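You operate a simulated robot arm through the tools that you are given. There is no shell and no other tool.

You run a simulated robot arm. Do the job below in one go: nothing can be reset, and whatever is moved stays where it is left.

## Task
Put things in order on the top of the bench with blue legs. At the end: the two hundred weight with cream ring stands on top of the paper roll with grey band; the half kilo weight with purple ring stands where the right jar of orange beads (marked "SILICA") stood; the two-hundred gram weight with red ring stands where the half kilo weight with purple ring stood; the right jar of orange beads stands on top of the grade card with yellow loop; whatever was shut is shut again. Leave all else as you found it, and nothing knocked over.

It is judged by the outcome, as a careful person would: the job done as asked, and still so three seconds after it is handed in. It fails if anything else is knocked over, pushed out of place, dropped, spilled or broken.

## Robot
A 7-joint arm with a two-finger gripper, fixed in place. Base frame: the origin is at the foot of the arm, x ahead of it, y to its left, z up; the work surface is at about z = 0. Readings come in cm, degrees, newtons and seconds.
With the tool pointing down near the work surface it reaches from about 16 to 38 cm from the base axis. Its first joint turns from -72.0 to 72.0 degrees. Payload 0.6 kg.
Tool frame: the origin (TCP) lies between the finger pads and is the grasp point; the fingertips stand 2.2 cm ahead of it; z points along the fingers, y is the line along which they close. Largest opening 9.2 cm; the body of the gripper starts 6.5 cm behind the TCP.
Orientation is told as [roll, pitch, yaw] about the base's x, y, z axes, in that order, counted from this pose: with the fingers straight down and closing along the base's y, the tool's x points along the base's -x, its y along +y and its z along -z.

## Interface
- The arm moves only by the tool apply_moves. Its arguments are lists of equal length, an entry for each row: "dp": the shift along the base's x, y, z in cm, a list of three; "rot": the turn, a rotation vector about the base's x, y, z in degrees, a list of three; "jaw": the finger opening in cm, from 0 to 9.2. In form: {"dp": [[x, y, z], ...], "rot": [[wx, wy, wz], ...], "jaw": [jaw, ...]}. A call has 1 to 20 rows; each row shifts and turns the commanded pose from where the row before left it. Each row takes 0.2 s and may step no farther than 5 cm and 8.6 degrees from the row before; otherwise, or with a gripper value out of range, the whole call is refused. A pose out of reach is approached as far as the arm can. The call stops where the force on the tool passes 40 N (or 10 N more than at its start, if that is more) or the arm is blocked; 0.2 s more then pass. Each finger halts on what it meets, pressing with about 26 N; the grip force reading is that of the motor and also rises with nothing between the fingers. The clock runs only during rows and for 0.2 s after the last one: add rows that do not move to give the fingers time. It gives the time, the measured TCP pose, the force on the tool (base axes), the opening and the grip force at its end, in the units of the frame above (readings bear some noise), with the torque about the TCP (base axes, N m) and any sound that the robot's microphone picked up.
- Cameras (640 x 400 px; columns grow to the right, rows downward): "scene" is fixed at [5.13, -27.05, 39.91]; the picture's right is [0.81, -0.58, 0.00], its down [-0.36, -0.50, -0.79] and it looks along [0.46, 0.64, -0.62] (base axes); focal length 214 px, centre (320, 200). "wrist" rides on the gripper at [7.1, 1.9, -10.2] in the tool frame; the picture's right is [-0.26, 0.97, 0.00], its down [-0.75, -0.20, -0.63] and it looks along [-0.60, -0.16, 0.78] (tool axes); focal length 280 px, centre (320, 200). There is no depth. A picture from a camera that has moved, and an enlarged one, comes with that camera's place and axes in the base frame and with its lens.
- capture(camera): a new picture of that camera. It takes no simulated time.
- inspect(camera, box): a new picture of the part [left, top, right, bottom] of that camera's present view, enlarged. It takes no simulated time.
- sign_off(): hands the job in; it is judged then, once.

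Nothing tells you positions but the pictures and the camera data. Unless the task says otherwise, let go and move clear before handing in.

The tools are called after "Request:" as name(argument=value, ...) on one line, values as JSON. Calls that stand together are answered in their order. apply_moves: Moves the arm, as the interface text tells. Its arguments: {"type":"object","properties":{"dp":{"type":"array","items":{"type":"array","items":{"type":"number"}}},"rot":{"type":"array","items":{"type":"array","items":{"type":"number"}}},"jaw":{"type":"array","items":{"type":"number"}}},"required":["dp","rot","jaw"]} The other tools are called the same way: capture (camera) takes a picture; inspect (camera, box) takes an enlarged picture of a part of a camera's view; sign_off () hands the job in.

At the start:

```text
t: 0.0
position: [24.45, -5.03, 28.34]
tcp_rot: [0.1, 0.0, -0.1]
force: [0.1, -0.6, -0.6]
wrist_torque: [0.0, 0.0, 0.01]
finger_gap: 9.21
grip_force: 0.1
```

scene: 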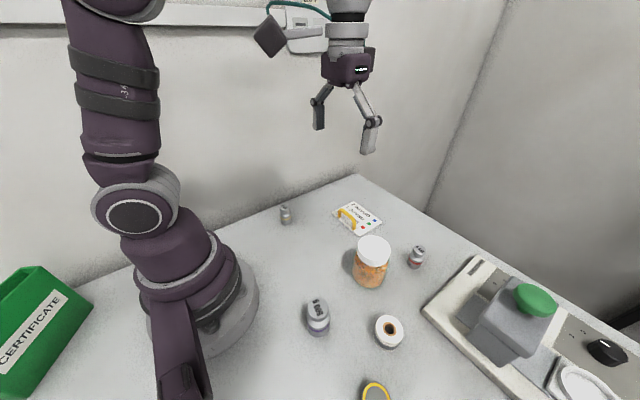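
wrist: 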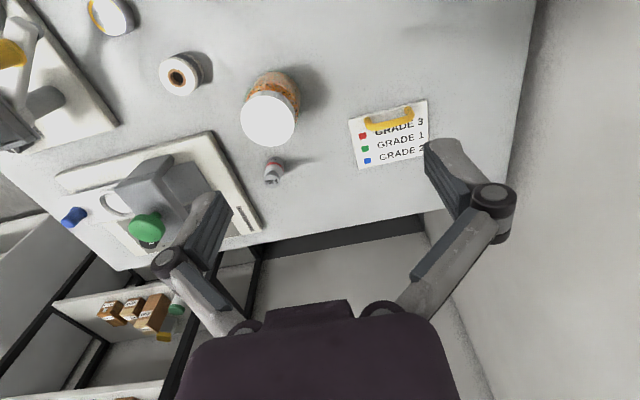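

I see a bench with a card, an orange-bead jar, three small weights, paper rolls and a device with a green knob. I'll take enlarged views before moving anything.

Request:
inspect(camera="scene", box=[260, 180, 460, 305])

Request:
inspect(camera="scene", box=[280, 275, 480, 400])

Request:
inspect(camera="scene", box=[420, 250, 640, 400])

Request:
inspect(camera="wrist", box=[140, 40, 340, 200])

Request:
inspect(camera="wrist", box=[0, 0, 240, 260])

```text
3.20 times, centred on (360, 242) of scene
camera zoom: at [5.13, -27.05, 39.91], right [0.81, -0.58, 0.0], down [-0.36, -0.5, -0.79], along [0.46, 0.64, -0.62], focal length 686 px, centre (192, 64)
```

zoom: 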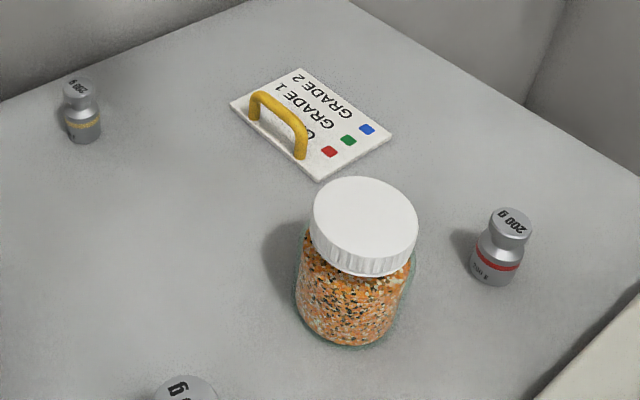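

```text
3.20 times, centred on (380, 338) of scene
camera zoom: at [5.13, -27.05, 39.91], right [0.81, -0.58, 0.0], down [-0.36, -0.5, -0.79], along [0.46, 0.64, -0.62], focal length 686 px, centre (128, -240)
```

zoom: 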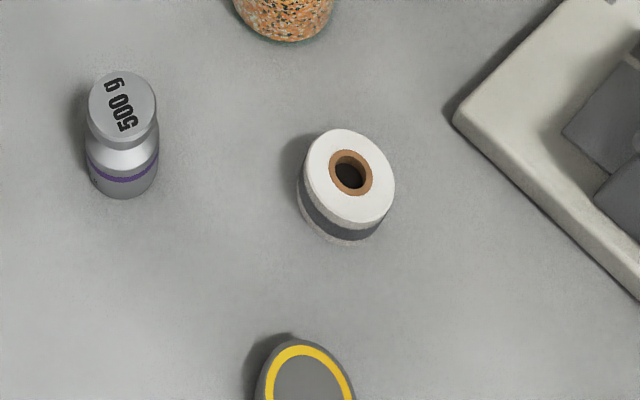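

```text
2.67 times, centred on (530, 325) of scene
camera zoom: at [5.13, -27.05, 39.91], right [0.81, -0.58, 0.0], down [-0.36, -0.5, -0.79], along [0.46, 0.64, -0.62], focal length 572 px, centre (-240, -133)
```

zoom: 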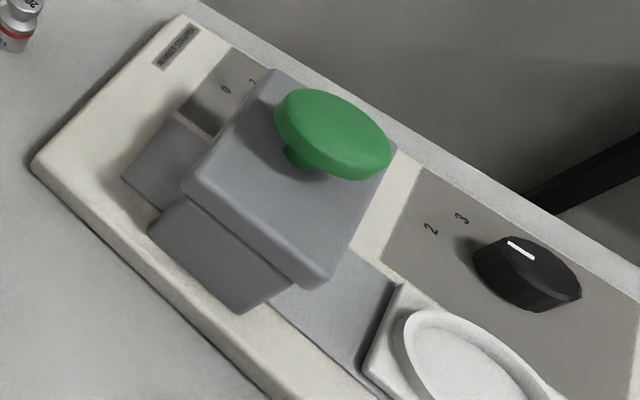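

```text
2.50 times, centred on (240, 120) of wrist
camera zoom: at [17.16, -3.21, 38.42], right [0.26, 0.96, 0.0], down [0.75, -0.21, 0.63], along [0.6, -0.16, -0.78], focal length 701 px, centre (520, 400)
```

zoom: 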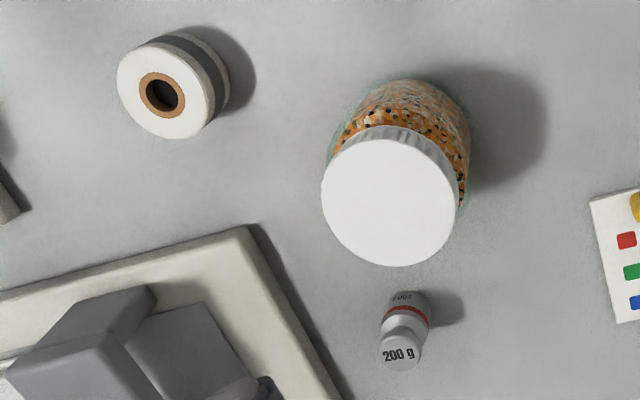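

```text
1.54 times, centred on (120, 130) of wrist
camera zoom: at [17.16, -3.21, 38.42], right [0.26, 0.96, 0.0], down [0.75, -0.21, 0.63], along [0.6, -0.16, -0.78], focal length 431 px, centre (628, 308)
```

zoom: 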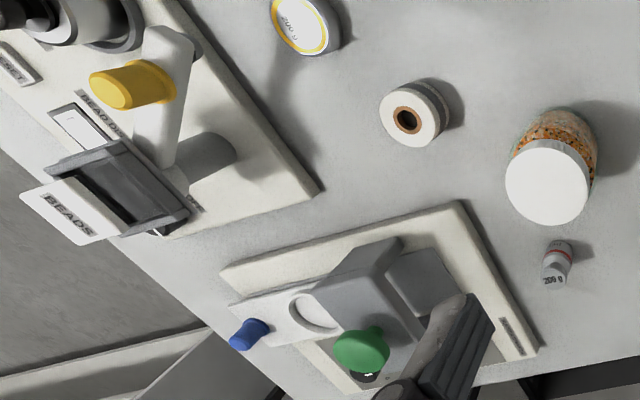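

The jar appears to be near (27.5, -12) with its top about 9 cm up. I can't yet pick out the cream-ring weight or a second jar, so I'll swing the wrist camera to the right for a better look.

Request:
apply_moves(dp=[[-1.0, -2.3, 0], [-1.1, -2.3, 0], [-1.3, -2.3, 0], [-1.5, -2.3, 0], [-1.6, -2.2, 0], [-1.7, -2.0, 0], [-1.8, -2.0, 0], [0, 0, 0]], rot=[[0, 0, -7.5], [0, 0, -7.5], [0, 0, -7.5], [0, 0, -7.5], [0, 0, -7.5], [0, 0, -7.5], [0, 0, -7.5], [0, 0, 0]], jaw=[9.2, 9.2, 9.2, 9.2, 9.2, 9.2, 9.2, 9.2])

Request:
capture(camera="wrist")

Request:
capture(camera="scene")

```text
t: 1.8
position: [14.43, -20.49, 28.39]
tcp_rot: [0.0, 0.0, -52.7]
force: [0.5, 0.1, 0.0]
wrist_torque: [0.01, 0.03, 0.02]
finger_gap: 9.23
grip_force: 0.1
```

```text
taken
camera wrist: at [11.45, -13.76, 38.43], right [0.93, 0.38, 0.0], down [0.29, -0.72, 0.63], along [0.24, -0.58, -0.78], focal length 280 px, centre (320, 200)
```

wrist: 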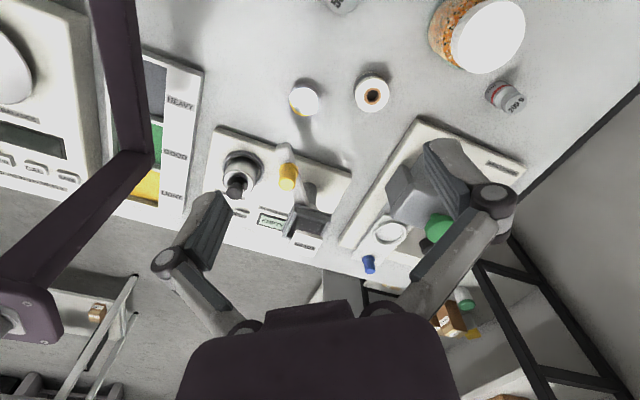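

```text
taken
```

scene: 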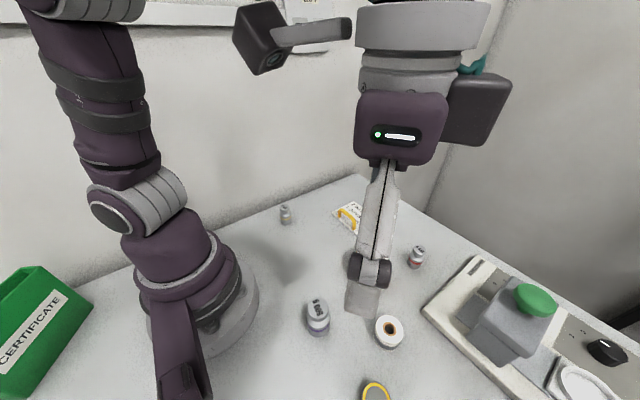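

Request:
inspect(camera="wrist", box=[200, 60, 440, 280])

Request:
inspect(camera="wrist", box=[260, 60, 420, 160])

Request:
inspect(camera="wrist", box=[0, 20, 220, 220])

Request:
inspect(camera="wrist", box=[340, 0, 560, 280])

```text
1.82 times, centred on (320, 170) of wrist
camera zoom: at [11.45, -13.76, 38.43], right [0.93, 0.38, 0.0], down [0.29, -0.72, 0.63], along [0.24, -0.58, -0.78], focal length 510 px, centre (320, 254)
```

zoom: 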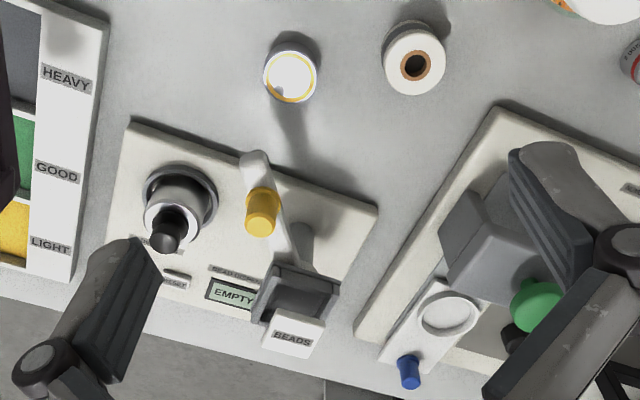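

```text
4.00 times, centred on (340, 110) of wrist
camera zoom: at [11.45, -13.76, 38.43], right [0.93, 0.38, 0.0], down [0.29, -0.72, 0.63], along [0.24, -0.58, -0.78], focal length 1122 px, centre (240, 560)
```

zoom: 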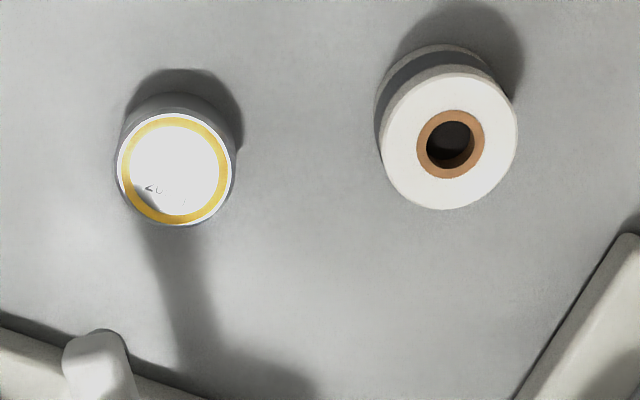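

```text
2.00 times, centred on (110, 120) of wrist
camera zoom: at [11.45, -13.76, 38.43], right [0.93, 0.38, 0.0], down [0.29, -0.72, 0.63], along [0.24, -0.58, -0.78], focal length 561 px, centre (740, 360)
```

zoom: 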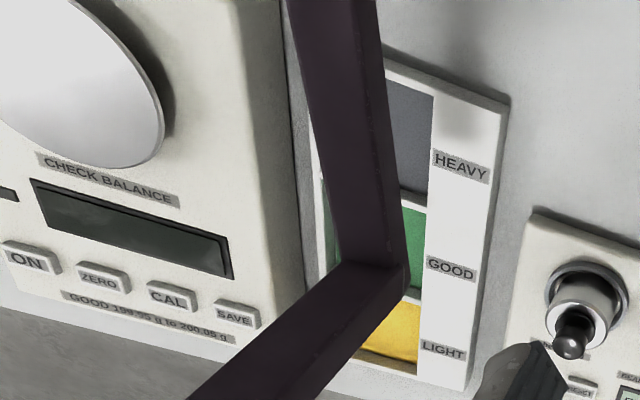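

```text
1.43 times, centred on (450, 140) of wrist
camera zoom: at [11.45, -13.76, 38.43], right [0.93, 0.38, 0.0], down [0.29, -0.72, 0.63], along [0.24, -0.58, -0.78], focal length 401 px, centre (134, 286)
```

zoom: 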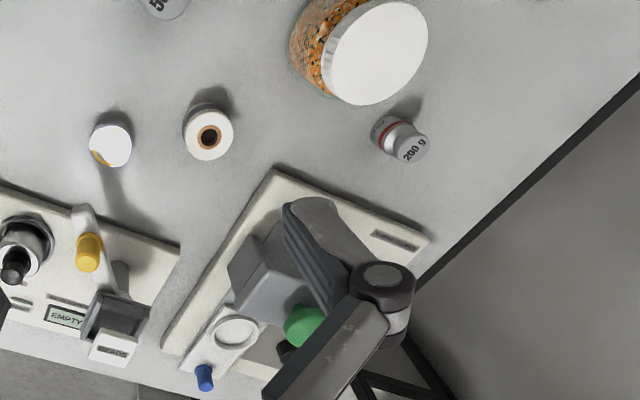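

A short canister with a yellow-ringed top stands near (14.5, -26.6). It might be closed and hold something, so I'll lower the camera for a closer look.

Request:
apply_moves(dp=[[-0.8, 0.4, -3.5], [-0.8, 0.4, -3.5], [-0.8, 0.4, -3.5], [-0.6, 0.5, -3.5], [0, 0, 0]], rot=[[0, 0, 0], [0, 0, 0], [0, 0, 0], [0, 0, 0], [0, 0, 0]], jaw=[9.2, 9.2, 9.2, 9.2, 9.2])

Request:
capture(camera="wrist")

Request:
inspect(camera="wrist", box=[220, 80, 420, 240])

Request:
capture(camera="scene")

```text
t: 3.0
position: [11.33, -18.78, 14.15]
tcp_rot: [0.1, 0.1, -52.7]
force: [0.0, 0.3, 0.6]
wrist_torque: [-0.01, 0.01, -0.01]
finger_gap: 9.21
grip_force: 0.0
```

```text
taken
camera wrist: at [8.48, -12.03, 24.26], right [0.93, 0.38, 0.0], down [0.29, -0.72, 0.63], along [0.24, -0.58, -0.78], focal length 280 px, centre (320, 200)
```

wrist: 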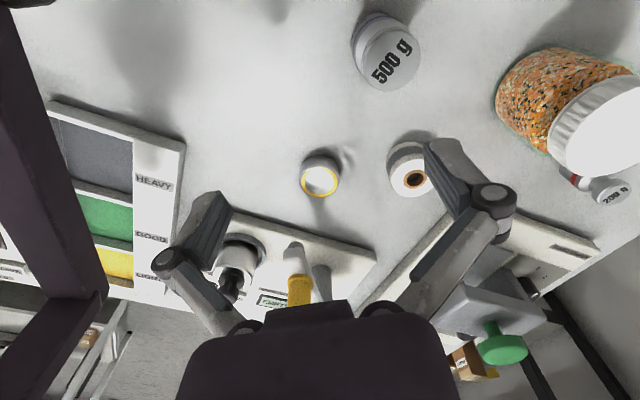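

```text
2.50 times, centred on (320, 160) of wrist
camera zoom: at [8.48, -12.03, 24.26], right [0.93, 0.38, 0.0], down [0.29, -0.72, 0.63], along [0.24, -0.58, -0.78], focal length 701 px, centre (320, 300)
```

zoom: 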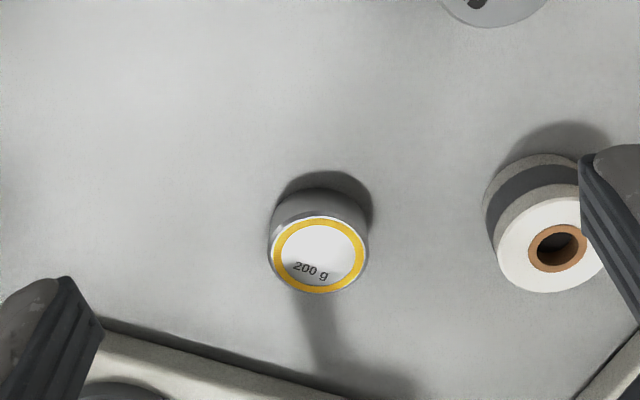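

```text
taken
```

scene: 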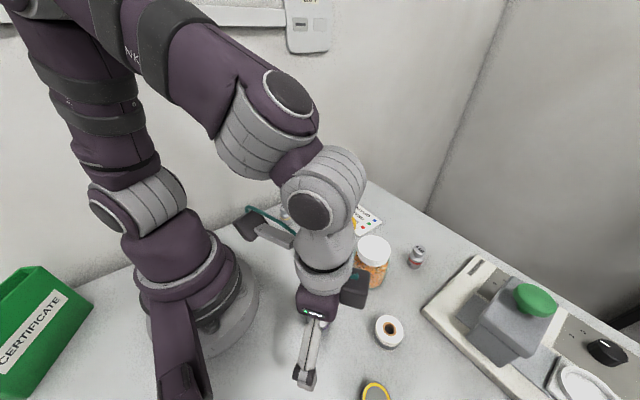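

That canister is a plain 200 g cylinder with a yellow ring. Next I'll look at the weight at the back left, near (21.5, 11), to see the colour of its ring.

Request:
apply_moves(dp=[[0, 0, 4.9], [2, 0.98, 4.5], [2.7, 2.8, 0], [2.5, 3.5, 0], [2, 4, 0], [1.5, 4.5, 0], [0, 4.5, 0], [-1, 4.5, 0], [-2, 3.5, 0], [-2.5, 2.5, 0], [-2.3, 1, 0], [0, 0, -4], [0, 0, -4], [0, 0, -3.5], [0, 0, 0]], rot=[[0, 0, 0], [0, 0, 0], [0, 0, 5.85], [0, 0, 5.85], [0, 0, 5.85], [0, 0, 5.85], [0, 0, 5.85], [0, 0, 5.85], [0, 0, 5.85], [0, 0, 5.85], [0, 0, 5.9], [0, 0, 0], [0, 0, 0], [0, 0, 0], [0, 0, 0]], jaw=[9.2, 9.2, 9.2, 9.2, 9.2, 9.2, 9.2, 9.2, 9.2, 9.2, 9.2, 9.2, 9.2, 9.2, 9.2])

Request:
capture(camera="wrist")

Request:
capture(camera="scene")

```text
refused: row 2 steps farther than a row can; nothing moved
```

```text
taken
camera wrist: at [8.48, -12.03, 24.26], right [0.93, 0.38, 0.0], down [0.29, -0.72, 0.63], along [0.24, -0.58, -0.78], focal length 280 px, centre (320, 200)
```

wrist: 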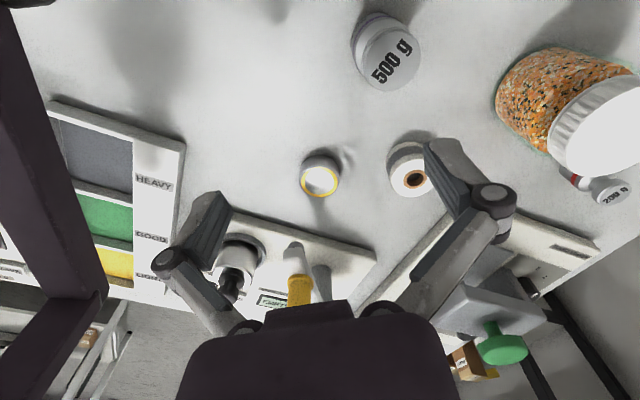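

```text
taken
```

scene: 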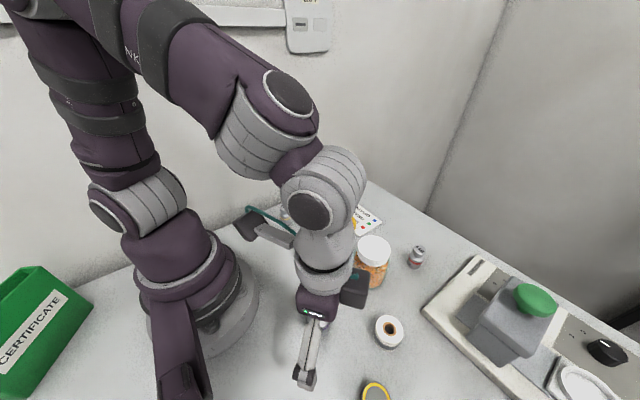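

The call was refused because one row stepped too far, so nothing has moved. I'll repeat it with shorter steps.

Request:
apply_moves(dp=[[0, 0, 4.9], [1.4, 0.98, 4.5], [2.9, 2.8, 0], [2.7, 3.5, 0], [2.2, 4, 0], [1.5, 4.5, 0], [0, 4.5, 0], [-1, 4.5, 0], [-2, 3.5, 0], [-2.5, 2.5, 0], [-2.3, 1, 0], [0, 0, -4], [0, 0, -4], [0, 0, -3.5], [0, 0, 0]], rot=[[0, 0, 0], [0, 0, 0], [0, 0, 5.85], [0, 0, 5.85], [0, 0, 5.85], [0, 0, 5.85], [0, 0, 5.85], [0, 0, 5.85], [0, 0, 5.85], [0, 0, 5.85], [0, 0, 5.9], [0, 0, 0], [0, 0, 0], [0, 0, 0], [0, 0, 0]], jaw=[9.2, 9.2, 9.2, 9.2, 9.2, 9.2, 9.2, 9.2, 9.2, 9.2, 9.2, 9.2, 9.2, 9.2, 9.2])

Request:
capture(camera="wrist")

Request:
capture(camera="scene")

```text
t: 6.2
position: [14.17, 12.95, 12.35]
tcp_rot: [-0.1, -0.1, 0.2]
force: [0.5, -0.7, 0.2]
wrist_torque: [0.0, -0.02, 0.0]
finger_gap: 9.21
grip_force: 0.0
```

```text
taken
camera wrist: at [7.06, 14.78, 22.32], right [0.26, 0.97, 0.0], down [0.75, -0.2, 0.63], along [0.6, -0.16, -0.78], focal length 280 px, centre (320, 200)
```

wrist: 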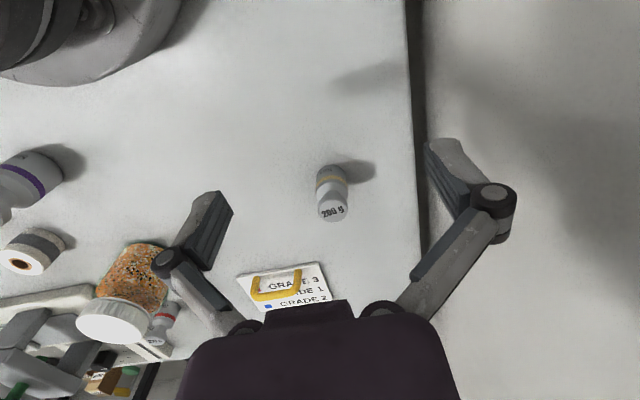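

```text
taken
```

scene: 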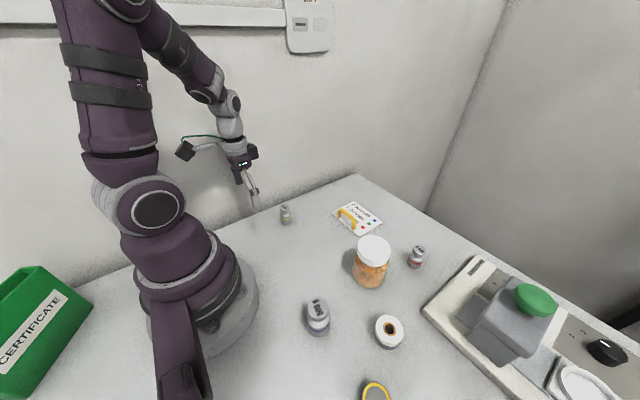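

Request:
inspect(camera="wrist", box=[280, 140, 380, 240])

Request:
inspect(camera="wrist", box=[0, 130, 240, 400])

Request:
inspect(camera="scene", box=[260, 190, 310, 235])

Request:
inspect(camera="scene", box=[0, 240, 160, 400])

```text
4.00 times, centred on (330, 190) of wrist
camera zoom: at [7.06, 14.78, 22.32], right [0.26, 0.97, 0.0], down [0.75, -0.2, 0.63], along [0.6, -0.16, -0.78], focal length 1122 px, centre (280, 240)
```

zoom: 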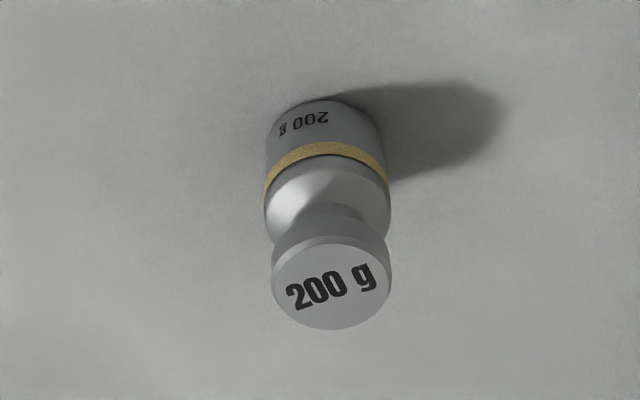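

```text
1.48 times, centred on (120, 265) of wrist
camera zoom: at [7.06, 14.78, 22.32], right [0.26, 0.97, 0.0], down [0.75, -0.2, 0.63], along [0.6, -0.16, -0.78], focal length 415 px, centre (616, 104)
```

zoom: 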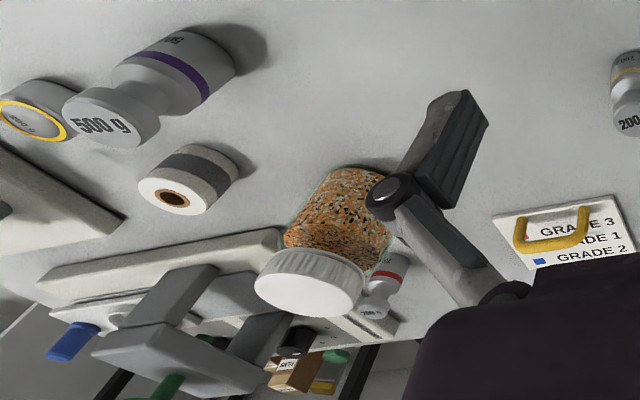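

```text
8.89 times, centred on (285, 212) of scene
camera zoom: at [5.13, -27.05, 39.91], right [0.81, -0.58, 0.0], down [-0.36, -0.5, -0.79], along [0.46, 0.64, -0.62], focal length 1906 px, centre (631, 89)
```

zoom: 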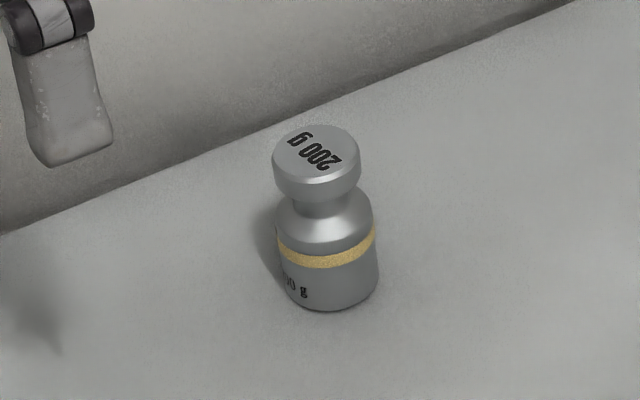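

```text
2.50 times, centred on (80, 320) of scene
camera zoom: at [5.13, -27.05, 39.91], right [0.81, -0.58, 0.0], down [-0.36, -0.5, -0.79], along [0.46, 0.64, -0.62], focal length 536 px, centre (920, -100)
```

zoom: 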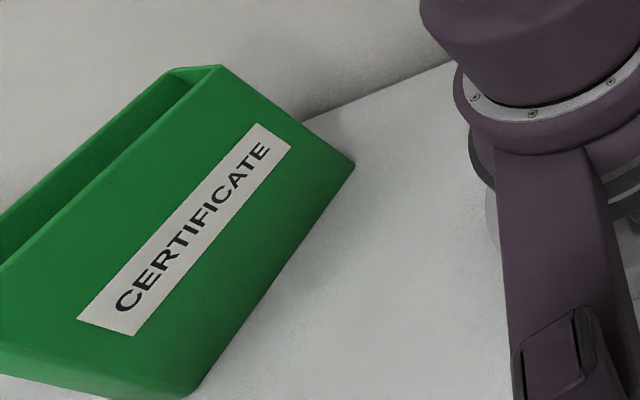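

The back-left weight is a 200 g knob weight with a pale tan ring, which is the likely cream one. I'll now go round to the jar's far side to look for a "SILICA" mark.

Request:
apply_moves(dp=[[0, 0, 4], [0, 0, 4], [0, 0, 4], [1.12, -1.93, 0], [1.12, -1.93, 0], [1.12, -1.93, 0], [1.12, -1.93, 0], [1.12, -1.93, 0], [1.12, -1.93, 0], [1.12, -1.93, 0], [1.12, -1.93, 0], [1.12, -1.93, 0], [1.12, -1.93, 0], [1.12, -1.93, 0], [1.12, -1.93, 0], [1.12, -1.93, 0], [1.12, -1.93, 0], [1.12, -1.93, 0], [0, 0, -3], [0, 0, 0]], rot=[[0, 0, 8.3], [0, 0, 8.3], [0, 0, 8.3], [0, 0, 8.3], [0, 0, 8.3], [0, 0, 8.3], [0, 0, 8.3], [0, 0, 8.3], [0, 0, 8.3], [0, 0, 8.3], [0, 0, 8.3], [0, 0, 8.3], [0, 0, 8.3], [0, 0, 8.3], [0, 0, 8.3], [0, 0, 8.3], [0, 0, 8.3], [0, 0, 8.3], [0, 0, 0], [0, 0, 0]], jaw=[9.2, 9.2, 9.2, 9.2, 9.2, 9.2, 9.2, 9.2, 9.2, 9.2, 9.2, 9.2, 9.2, 9.2, 9.2, 9.2, 9.2, 9.2, 9.2, 9.2])

Request:
capture(camera="wrist")

Request:
capture(camera="scene")

```text
t: 10.4
position: [30.37, -15.51, 20.85]
tcp_rot: [0.0, 0.1, 149.6]
force: [0.2, 0.2, 0.2]
wrist_torque: [0.05, 0.01, 0.0]
finger_gap: 9.2
grip_force: 0.1
out of reach, approached as far as the arm can: row 18
```

```text
taken
camera wrist: at [35.37, -20.93, 30.92], right [-0.71, -0.7, 0.0], down [-0.55, 0.56, 0.63], along [-0.44, 0.45, -0.78], focal length 280 px, centre (320, 200)
```

wrist: 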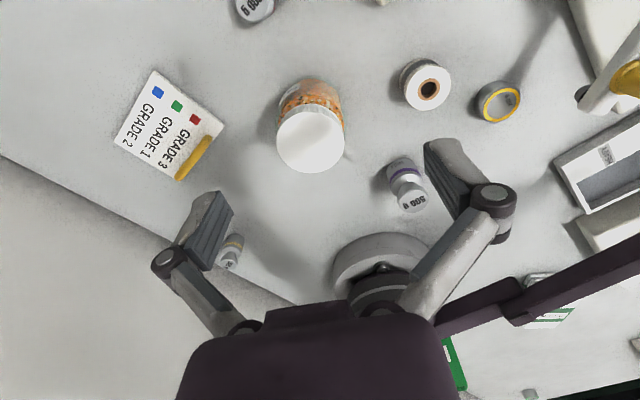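

```text
taken
```

scene: 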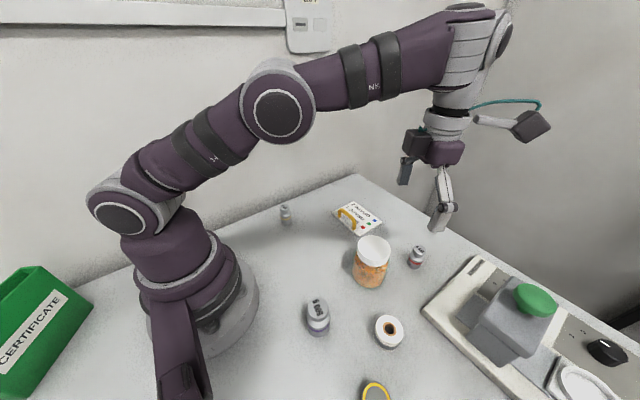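

Request:
inspect(camera="wrist", box=[250, 50, 450, 190])

Request:
inspect(camera="wrist", box=[440, 0, 640, 400])

Request:
inspect(camera="wrist", box=[80, 50, 280, 210])

```text
2.86 times, centred on (350, 120) of wrist
camera zoom: at [35.37, -20.93, 30.92], right [-0.71, -0.7, 0.0], down [-0.55, 0.56, 0.63], along [-0.44, 0.45, -0.78], focal length 801 px, centre (234, 429)
```

zoom: 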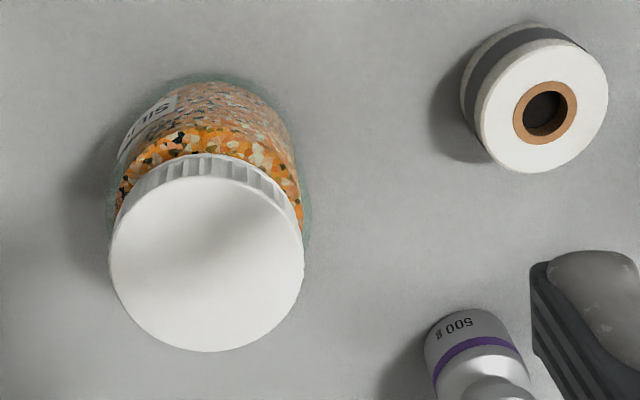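

```text
1.00 times, centred on (540, 200) of wrist (not enlarged: the box is as wide or as high as the picture)
camera zoom: at [35.37, -20.93, 30.92], right [-0.71, -0.7, 0.0], down [-0.55, 0.56, 0.63], along [-0.44, 0.45, -0.78], focal length 280 px, centre (100, 200)
```

zoom: 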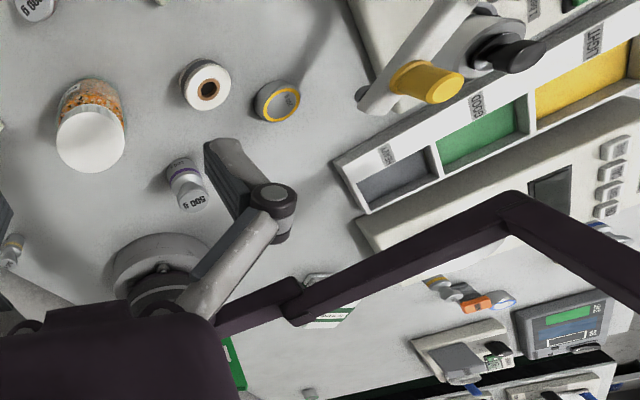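

```text
2.50 times, centred on (180, 130) of wrist
camera zoom: at [35.37, -20.93, 30.92], right [-0.71, -0.7, 0.0], down [-0.55, 0.56, 0.63], along [-0.44, 0.45, -0.78], focal length 701 px, centre (670, 375)
```

zoom: 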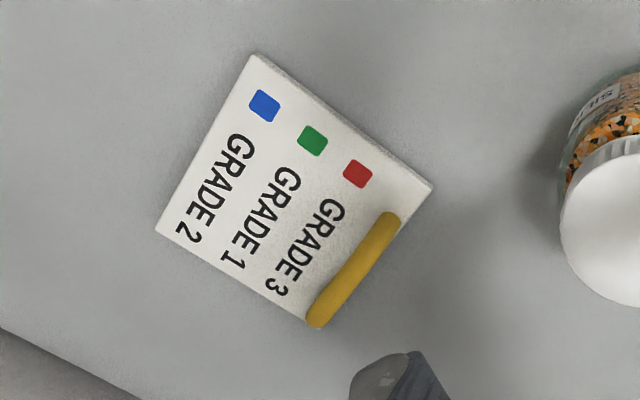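

The jar's far side shows the start of "SIL…", so this is the SILICA jar at about (28.0, -12.1), top at 8.5. The other items I take to be:
- Card about x 33.8–42, y -3.7–7.4
- Roll at (21.9, -22.1)
- 500 g at (14, -14.2)
- Cream at (22, 11.9)
- Red at (37.9, -16)

The card and the red weight are far out, so I'll test how much reach tilting the tool gives.

Request:
apply_moves(dp=[[-0.2, 0.97, 0], [0, 0.97, 0], [0, 0.97, 0], [0, 0.97, 0], [0, 0.97, 0], [0, 0.97, 0], [0, 0.97, 0], [0, 0.97, 0], [0, 0.97, 0], [0, 0.97, 0], [0, 0.97, 0], [0, 0.97, 0], [0, 0.97, 0], [0, 0.97, 0], [0, 0.97, 0], [0, 0.97, 0], [0, 0.97, 0], [0, 0.97, 0]], rot=[[0, 0, -8.3], [0, 0, -8.3], [0, 0, -8.3], [0, 0, -8.3], [0, 0, -8.3], [0, 0, -8.3], [0, 0, -8.3], [0, 0, -8.3], [0, 0, -8.3], [0, 0, -8.3], [0, 0, -8.3], [0, 0, -8.3], [0, 0, -8.3], [0, 0, -8.3], [0, 0, -8.3], [0, 0, -8.3], [0, 0, -8.3], [0, 0, -8.3]], jaw=[9.2, 9.2, 9.2, 9.2, 9.2, 9.2, 9.2, 9.2, 9.2, 9.2, 9.2, 9.2, 9.2, 9.2, 9.2, 9.2, 9.2, 9.2])

Request:
capture(camera="wrist")

```text
t: 14.2
position: [30.03, 1.77, 20.91]
tcp_rot: [0.1, 0.0, 0.0]
force: [0.4, 0.2, 0.1]
wrist_torque: [0.04, 0.01, 0.01]
finger_gap: 9.19
grip_force: 0.1
```

```text
taken
camera wrist: at [22.92, 3.72, 30.94], right [0.26, 0.96, 0.0], down [0.75, -0.21, 0.62], along [0.6, -0.16, -0.78], focal length 280 px, centre (320, 200)
```

wrist: 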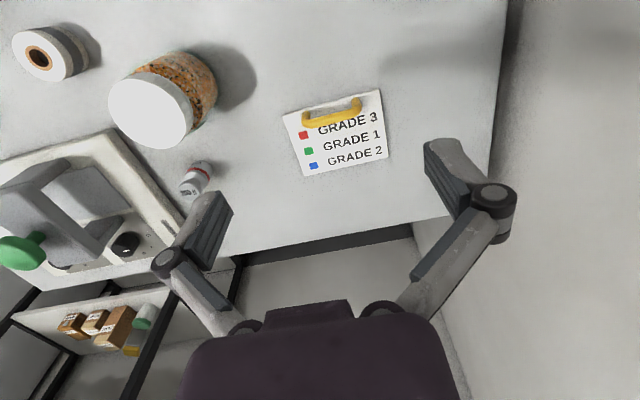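

Request:
inspect(camera="wrist", box=[260, 70, 420, 190])

Request:
inspect(camera="wrist", box=[100, 40, 240, 210])

Request:
inspect(camera="wrist", box=[40, 280, 180, 370])

```text
3.33 times, centred on (340, 130) of wrist
camera zoom: at [22.92, 3.72, 30.94], right [0.26, 0.96, 0.0], down [0.75, -0.21, 0.62], along [0.6, -0.16, -0.78], focal length 935 px, centre (253, 433)
```

zoom: 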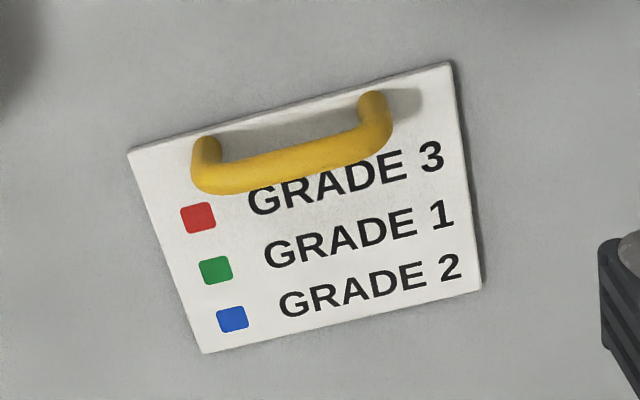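

```text
2.35 times, centred on (170, 125) of wrist
camera zoom: at [22.92, 3.72, 30.94], right [0.26, 0.96, 0.0], down [0.75, -0.21, 0.62], along [0.6, -0.16, -0.78], focal length 660 px, centre (673, 376)
```

zoom: 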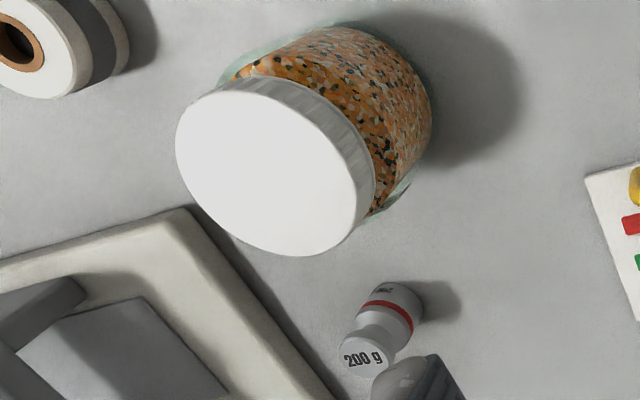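

```text
4.44 times, centred on (110, 325) of wrist
camera zoom: at [22.92, 3.72, 30.94], right [0.26, 0.96, 0.0], down [0.75, -0.21, 0.62], along [0.6, -0.16, -0.78], focal length 1246 px, centre (1253, -356)
```

zoom: 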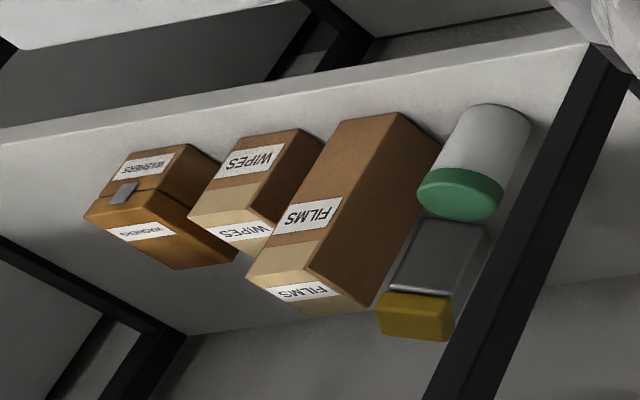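

Card now measured as x 33.7–42.1, y -3.5–7.4, with the loop standing about 3 cm high along x≈34. The jar should stand at about (38.5, 1.9), so I'll test reaching there with the tool tilted, still well above the card.

Request:
apply_moves(dp=[[0, 0, -2], [0, 0, -2], [0, 0, -2], [1.5, 0, -1.5], [2, 0, -1.5], [2, 0, -1.5], [2, 0.1, -0.5], [1, 0, 0], [0, 0, 0]], rot=[[0, -8, 0], [0, -8, 0], [0, -6, 0], [0, 0, 0], [0, 0, 0], [0, 0, 0], [0, 0, 0], [0, 0, 0], [0, 0, 0]], jaw=[9.2, 9.2, 9.2, 9.2, 9.2, 9.2, 9.2, 9.2, 9.2])

Request:
capture(camera="wrist")

Request:
capture(camera="scene")

```text
t: 16.2
position: [38.58, 2.08, 9.67]
tcp_rot: [0.1, -22.0, 0.3]
force: [-0.5, -1.2, 0.3]
wrist_torque: [0.01, 0.0, 0.03]
finger_gap: 9.22
grip_force: 0.2
```

```text
taken
camera wrist: at [28.16, 3.78, 16.48], right [0.24, 0.97, 0.1], down [0.46, -0.2, 0.86], along [0.85, -0.16, -0.5], focal length 280 px, centre (320, 200)
```

wrist: 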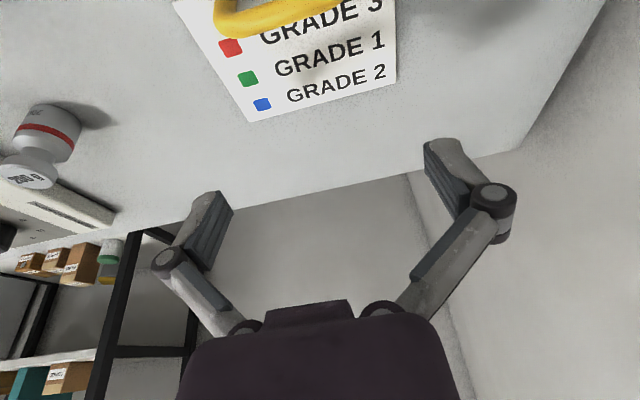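

```text
taken
```

scene: 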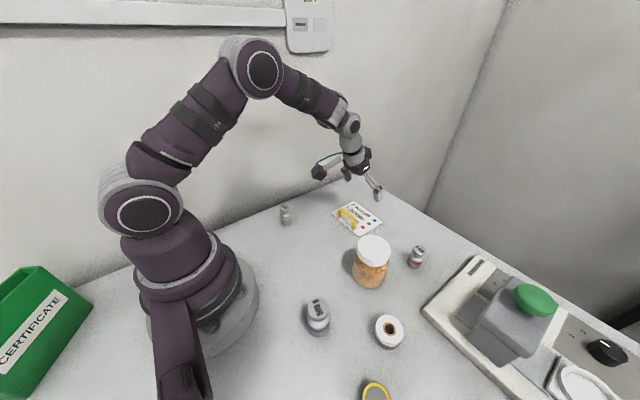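

With a 22° tilt the arm reaches over the card easily. Now I'll swing above the jar at about (27.95, -12.13), keeping the tilt radial, and check alignment before going down.

Request:
apply_moves(dp=[[-3, 0, 2.5], [-3, 0, 2.5], [-0.53, -3.82, 0], [-1.02, -3.68, 0], [-1.34, -3.49, 0], [-1.73, -3.22, 0], [0, 0, 0]], rot=[[0, 0, 0], [0, 0, 0], [0, 0, -5.95], [0, 0, -5.95], [0, 0, -5.95], [0, 0, -5.95], [0, 0, 0]], jaw=[9.2, 9.2, 9.2, 9.2, 9.2, 9.2, 9.2])

Request:
capture(camera="wrist")

Request:
capture(camera="scene")

```text
t: 17.8
position: [27.97, -12.29, 14.88]
tcp_rot: [-0.1, -22.0, -23.7]
force: [0.3, -0.3, -0.3]
wrist_torque: [0.05, 0.0, -0.02]
finger_gap: 9.23
grip_force: 0.1
```

```text
taken
camera wrist: at [19.17, -6.41, 21.46], right [0.61, 0.79, 0.1], down [0.34, -0.37, 0.86], along [0.71, -0.49, -0.5], focal length 280 px, centre (320, 200)
```

wrist: 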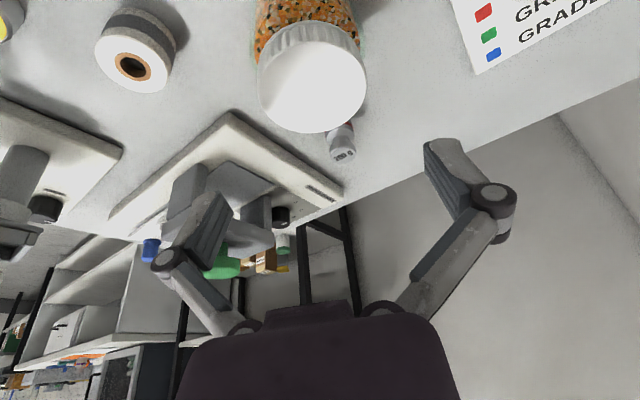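

```text
taken
```

scene: 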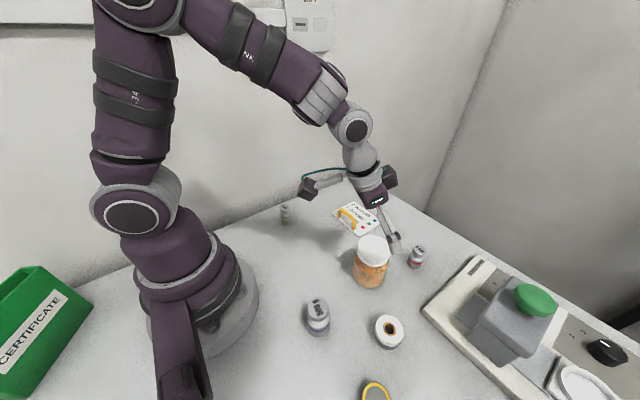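

Request:
inspect(camera="wrist", box=[240, 0, 400, 170])

```text
2.35 times, centred on (320, 85) of wrist
camera zoom: at [19.17, -6.41, 21.46], right [0.61, 0.79, 0.1], down [0.34, -0.37, 0.86], along [0.71, -0.49, -0.5], focal length 660 px, centre (320, 471)
```

zoom: 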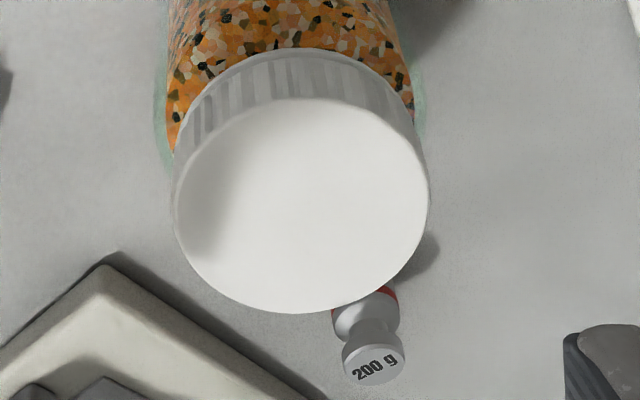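

The jar axis sits within a few millimetres of the tool plane. I'll centre the tool on about (27.87, -12.07) and lower it around the jar, still open.

Request:
apply_moves(dp=[[-0.1, 0.22, -2], [0, 0, -2.2], [0, 0, -2.2], [0, 0, -2.2], [0, 0, -2.0], [0, 0, 0]], rot=[[0, 0, 0], [0, 0, 0], [0, 0, 0], [0, 0, 0], [0, 0, 0], [0, 0, 0]], jaw=[9.2, 9.2, 9.2, 9.2, 9.2, 9.2])

Request:
capture(camera="wrist")

Request:
inspect(camera="scene", box=[310, 200, 430, 300])

```text
t: 19.2
position: [27.9, -11.95, 4.23]
tcp_rot: [0.0, -22.0, -23.6]
force: [-0.8, 0.6, 0.2]
wrist_torque: [0.02, 0.01, -0.03]
finger_gap: 9.21
grip_force: 0.0
```

```text
taken
camera wrist: at [19.01, -6.16, 10.85], right [0.61, 0.79, 0.1], down [0.34, -0.37, 0.86], along [0.71, -0.49, -0.5], focal length 280 px, centre (320, 200)
```

wrist: 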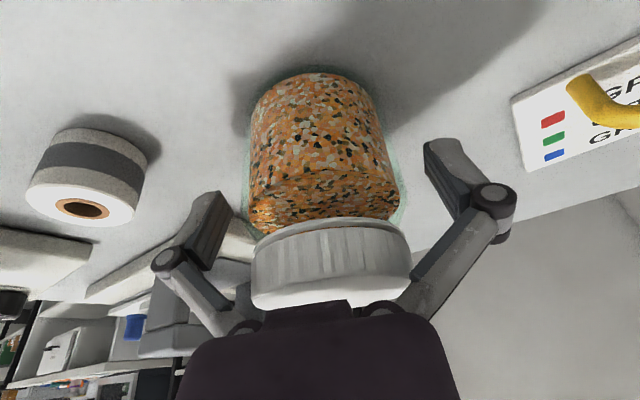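

```text
4.00 times, centred on (370, 250) of scene
camera zoom: at [5.13, -27.05, 39.91], right [0.81, -0.58, 0.0], down [-0.36, -0.5, -0.79], along [0.46, 0.64, -0.62], focal length 858 px, centre (120, 0)
```

zoom: 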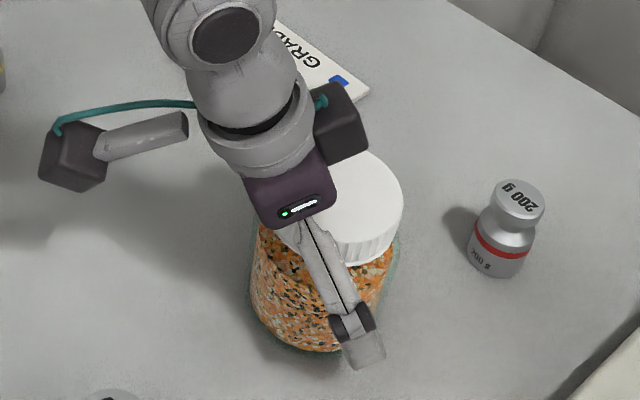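

The fingers stand either side of the jar body. Closing gently now.

Request:
apply_moves(dp=[[0, 0, 0], [0, 0, 0], [0, 0, 0], [0, 0, 0], [0, 0, 0]], rot=[[0, 0, 0], [0, 0, 0], [0, 0, 0], [0, 0, 0], [0, 0, 0]], jaw=[8.0, 7.2, 6.0, 5.5, 5.5])

Request:
capture(camera="wrist")

```text
t: 20.4
position: [27.91, -12.12, 4.2]
tcp_rot: [0.0, -22.1, -23.6]
force: [-2.1, 1.2, 22.7]
wrist_torque: [-0.09, -0.12, 0.01]
finger_gap: 6.98
grip_force: 25.7
```

```text
taken
camera wrist: at [19.03, -6.17, 10.89], right [0.61, 0.79, 0.1], down [0.34, -0.37, 0.86], along [0.72, -0.49, -0.5], focal length 280 px, centre (320, 200)
```

wrist: 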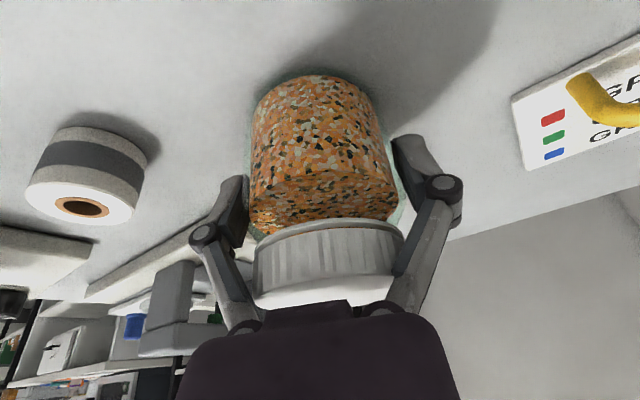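

The jar is gripped, 6.98 cm wide. Lifting it a little to check that it holds.

Request:
apply_moves(dp=[[0, 0, 0.5], [0, 0, 1.0], [0, 0, 0]], rot=[[0, 0, 0], [0, 0, 0], [0, 0, 0]], jaw=[5.5, 5.5, 5.5])

Request:
capture(camera="wrist")

Request:
inspect(camera="scene", box=[310, 200, 430, 300])

```text
t: 21.2
position: [27.82, -11.91, 5.67]
tcp_rot: [0.0, -22.0, -23.6]
force: [0.3, 0.0, -2.2]
wrist_torque: [0.02, 0.0, 0.01]
finger_gap: 6.91
grip_force: 26.4
```

```text
taken
camera wrist: at [19.01, -6.16, 12.38], right [0.61, 0.79, 0.1], down [0.34, -0.37, 0.86], along [0.71, -0.49, -0.5], focal length 280 px, centre (320, 200)
```

wrist: 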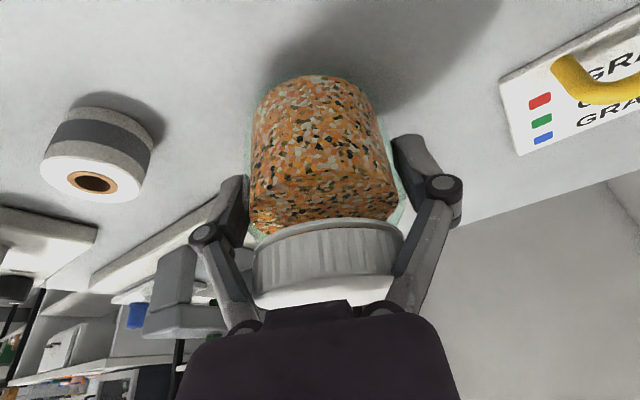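

```text
4.00 times, centred on (370, 250) of scene
camera zoom: at [5.13, -27.05, 39.91], right [0.81, -0.58, 0.0], down [-0.36, -0.5, -0.79], along [0.46, 0.64, -0.62], focal length 858 px, centre (120, 0)
```

zoom: 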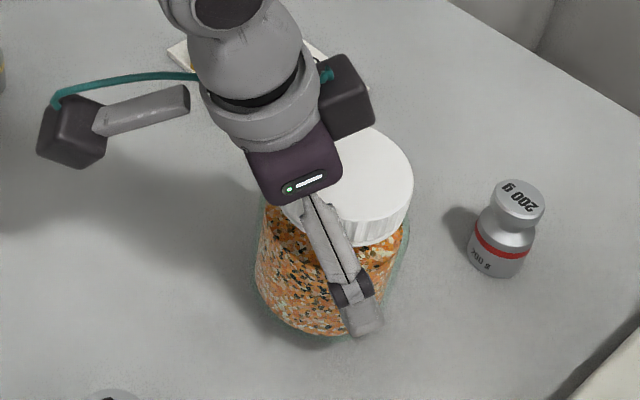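

The jar is held (about 220 g). I'll raise it, swing it round to face the card, then move out over the card clear of the loop.

Request:
apply_moves(dp=[[0, 0, 2.2], [0, 0, 2.2], [0.98, 2.6, 0], [0.73, 2.67, 0], [0.49, 2.73, 0], [0.24, 2.76, 0], [-0.01, 2.78, 0], [0, 0, 0]], rot=[[0, 0, 0], [0, 0, 0], [0, 0, 5.3], [0, 0, 5.3], [0, 0, 5.3], [0, 0, 5.3], [0, 0, 5.3], [0, 0, 0]], jaw=[5.5, 5.5, 5.5, 5.5, 5.5, 5.5, 5.5, 5.5])

Request:
capture(camera="wrist")

Request:
capture(camera="scene")

```text
t: 23.0
position: [30.35, 1.64, 10.1]
tcp_rot: [0.0, -22.0, 2.9]
force: [-0.1, 0.3, -2.5]
wrist_torque: [-0.04, 0.02, 0.01]
finger_gap: 6.92
grip_force: 25.7
```

```text
taken
camera wrist: at [19.7, 2.84, 16.79], right [0.19, 0.98, 0.1], down [0.47, -0.18, 0.86], along [0.86, -0.12, -0.5], focal length 280 px, centre (320, 200)
```

wrist: 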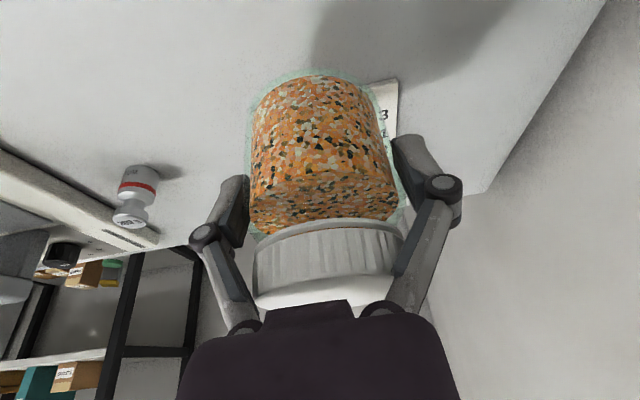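

```text
taken
```

scene: 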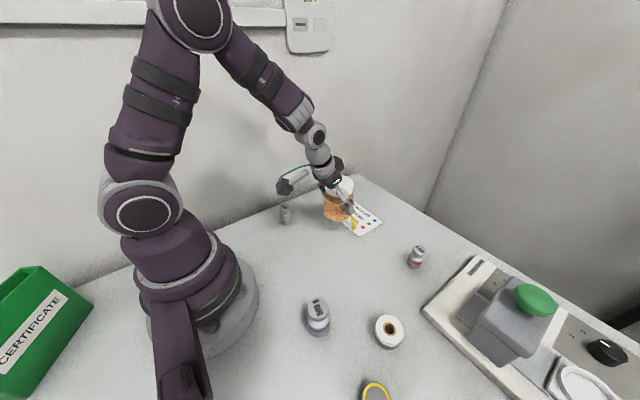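

Request:
apply_moves(dp=[[2.08, 0.08, 0], [2.08, 0.08, 0], [2.08, 0.08, -0.2], [2.06, 0.07, -0.4], [0, 0, -0.5], [0, 0, 0]], rot=[[0, 0, 0], [0, 0, 0], [0, 0, 0], [0, 0, 0], [0, 0, 0], [0, 0, 0]], jaw=[5.5, 5.5, 5.5, 5.5, 5.5, 5.5])

Request:
capture(camera="wrist")

Request:
inspect(camera="scene", box=[310, 160, 430, 260])

```text
t: 24.4
position: [38.64, 1.78, 9.05]
tcp_rot: [0.0, -22.0, 2.9]
force: [-0.5, 0.1, -2.2]
wrist_torque: [0.0, -0.04, 0.0]
finger_gap: 6.92
grip_force: 26.4
```

```text
taken
camera wrist: at [28.07, 3.19, 15.7], right [0.19, 0.98, 0.1], down [0.47, -0.18, 0.86], along [0.86, -0.12, -0.5], focal length 280 px, centre (320, 200)
```

wrist: 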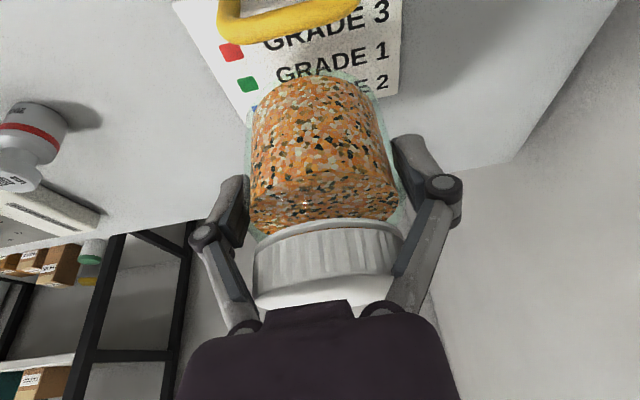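

```text
4.00 times, centred on (370, 210) of scene
camera zoom: at [5.13, -27.05, 39.91], right [0.81, -0.58, 0.0], down [-0.36, -0.5, -0.79], along [0.46, 0.64, -0.62], focal length 858 px, centre (120, 160)
```

zoom: 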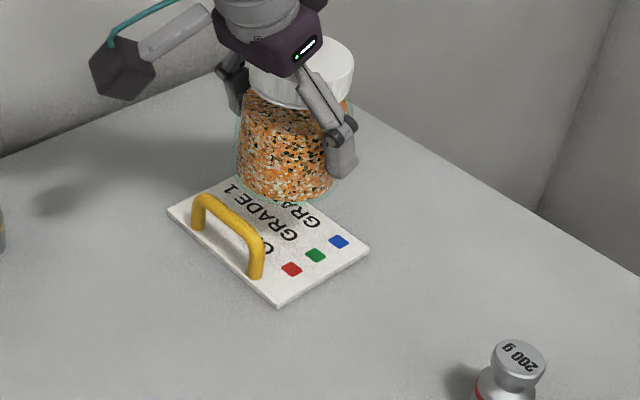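

Request:
inspect(camera="wrist", box=[220, 50, 420, 250])

Request:
inspect(camera="scene", box=[360, 170, 410, 220])

```text
2.00 times, centred on (320, 150) of wrist
camera zoom: at [28.07, 3.19, 15.7], right [0.19, 0.98, 0.1], down [0.47, -0.18, 0.86], along [0.86, -0.12, -0.5], focal length 561 px, centre (320, 300)
```

zoom: 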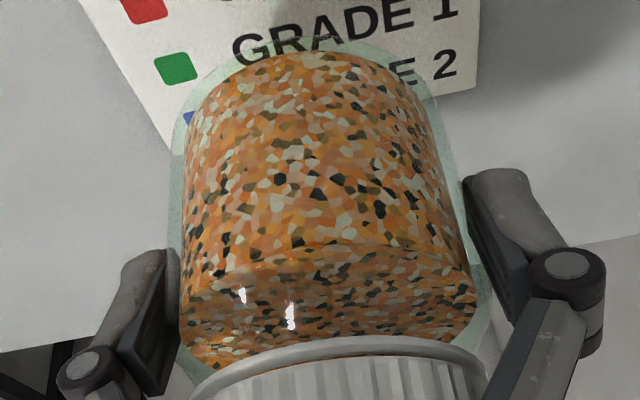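

```text
8.00 times, centred on (385, 195) of scene
camera zoom: at [5.13, -27.05, 39.91], right [0.81, -0.58, 0.0], down [-0.36, -0.5, -0.79], along [0.46, 0.64, -0.62], focal length 1716 px, centre (-200, 240)
```

zoom: 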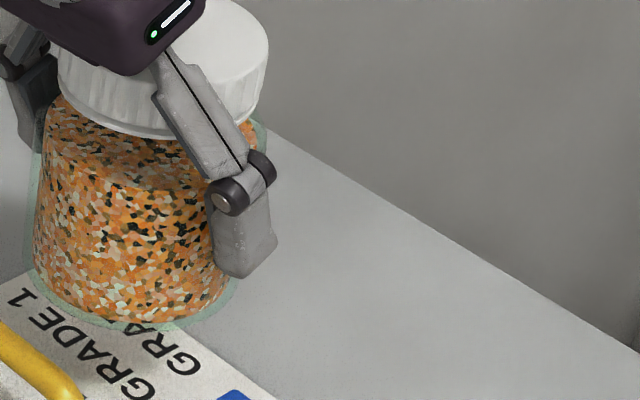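

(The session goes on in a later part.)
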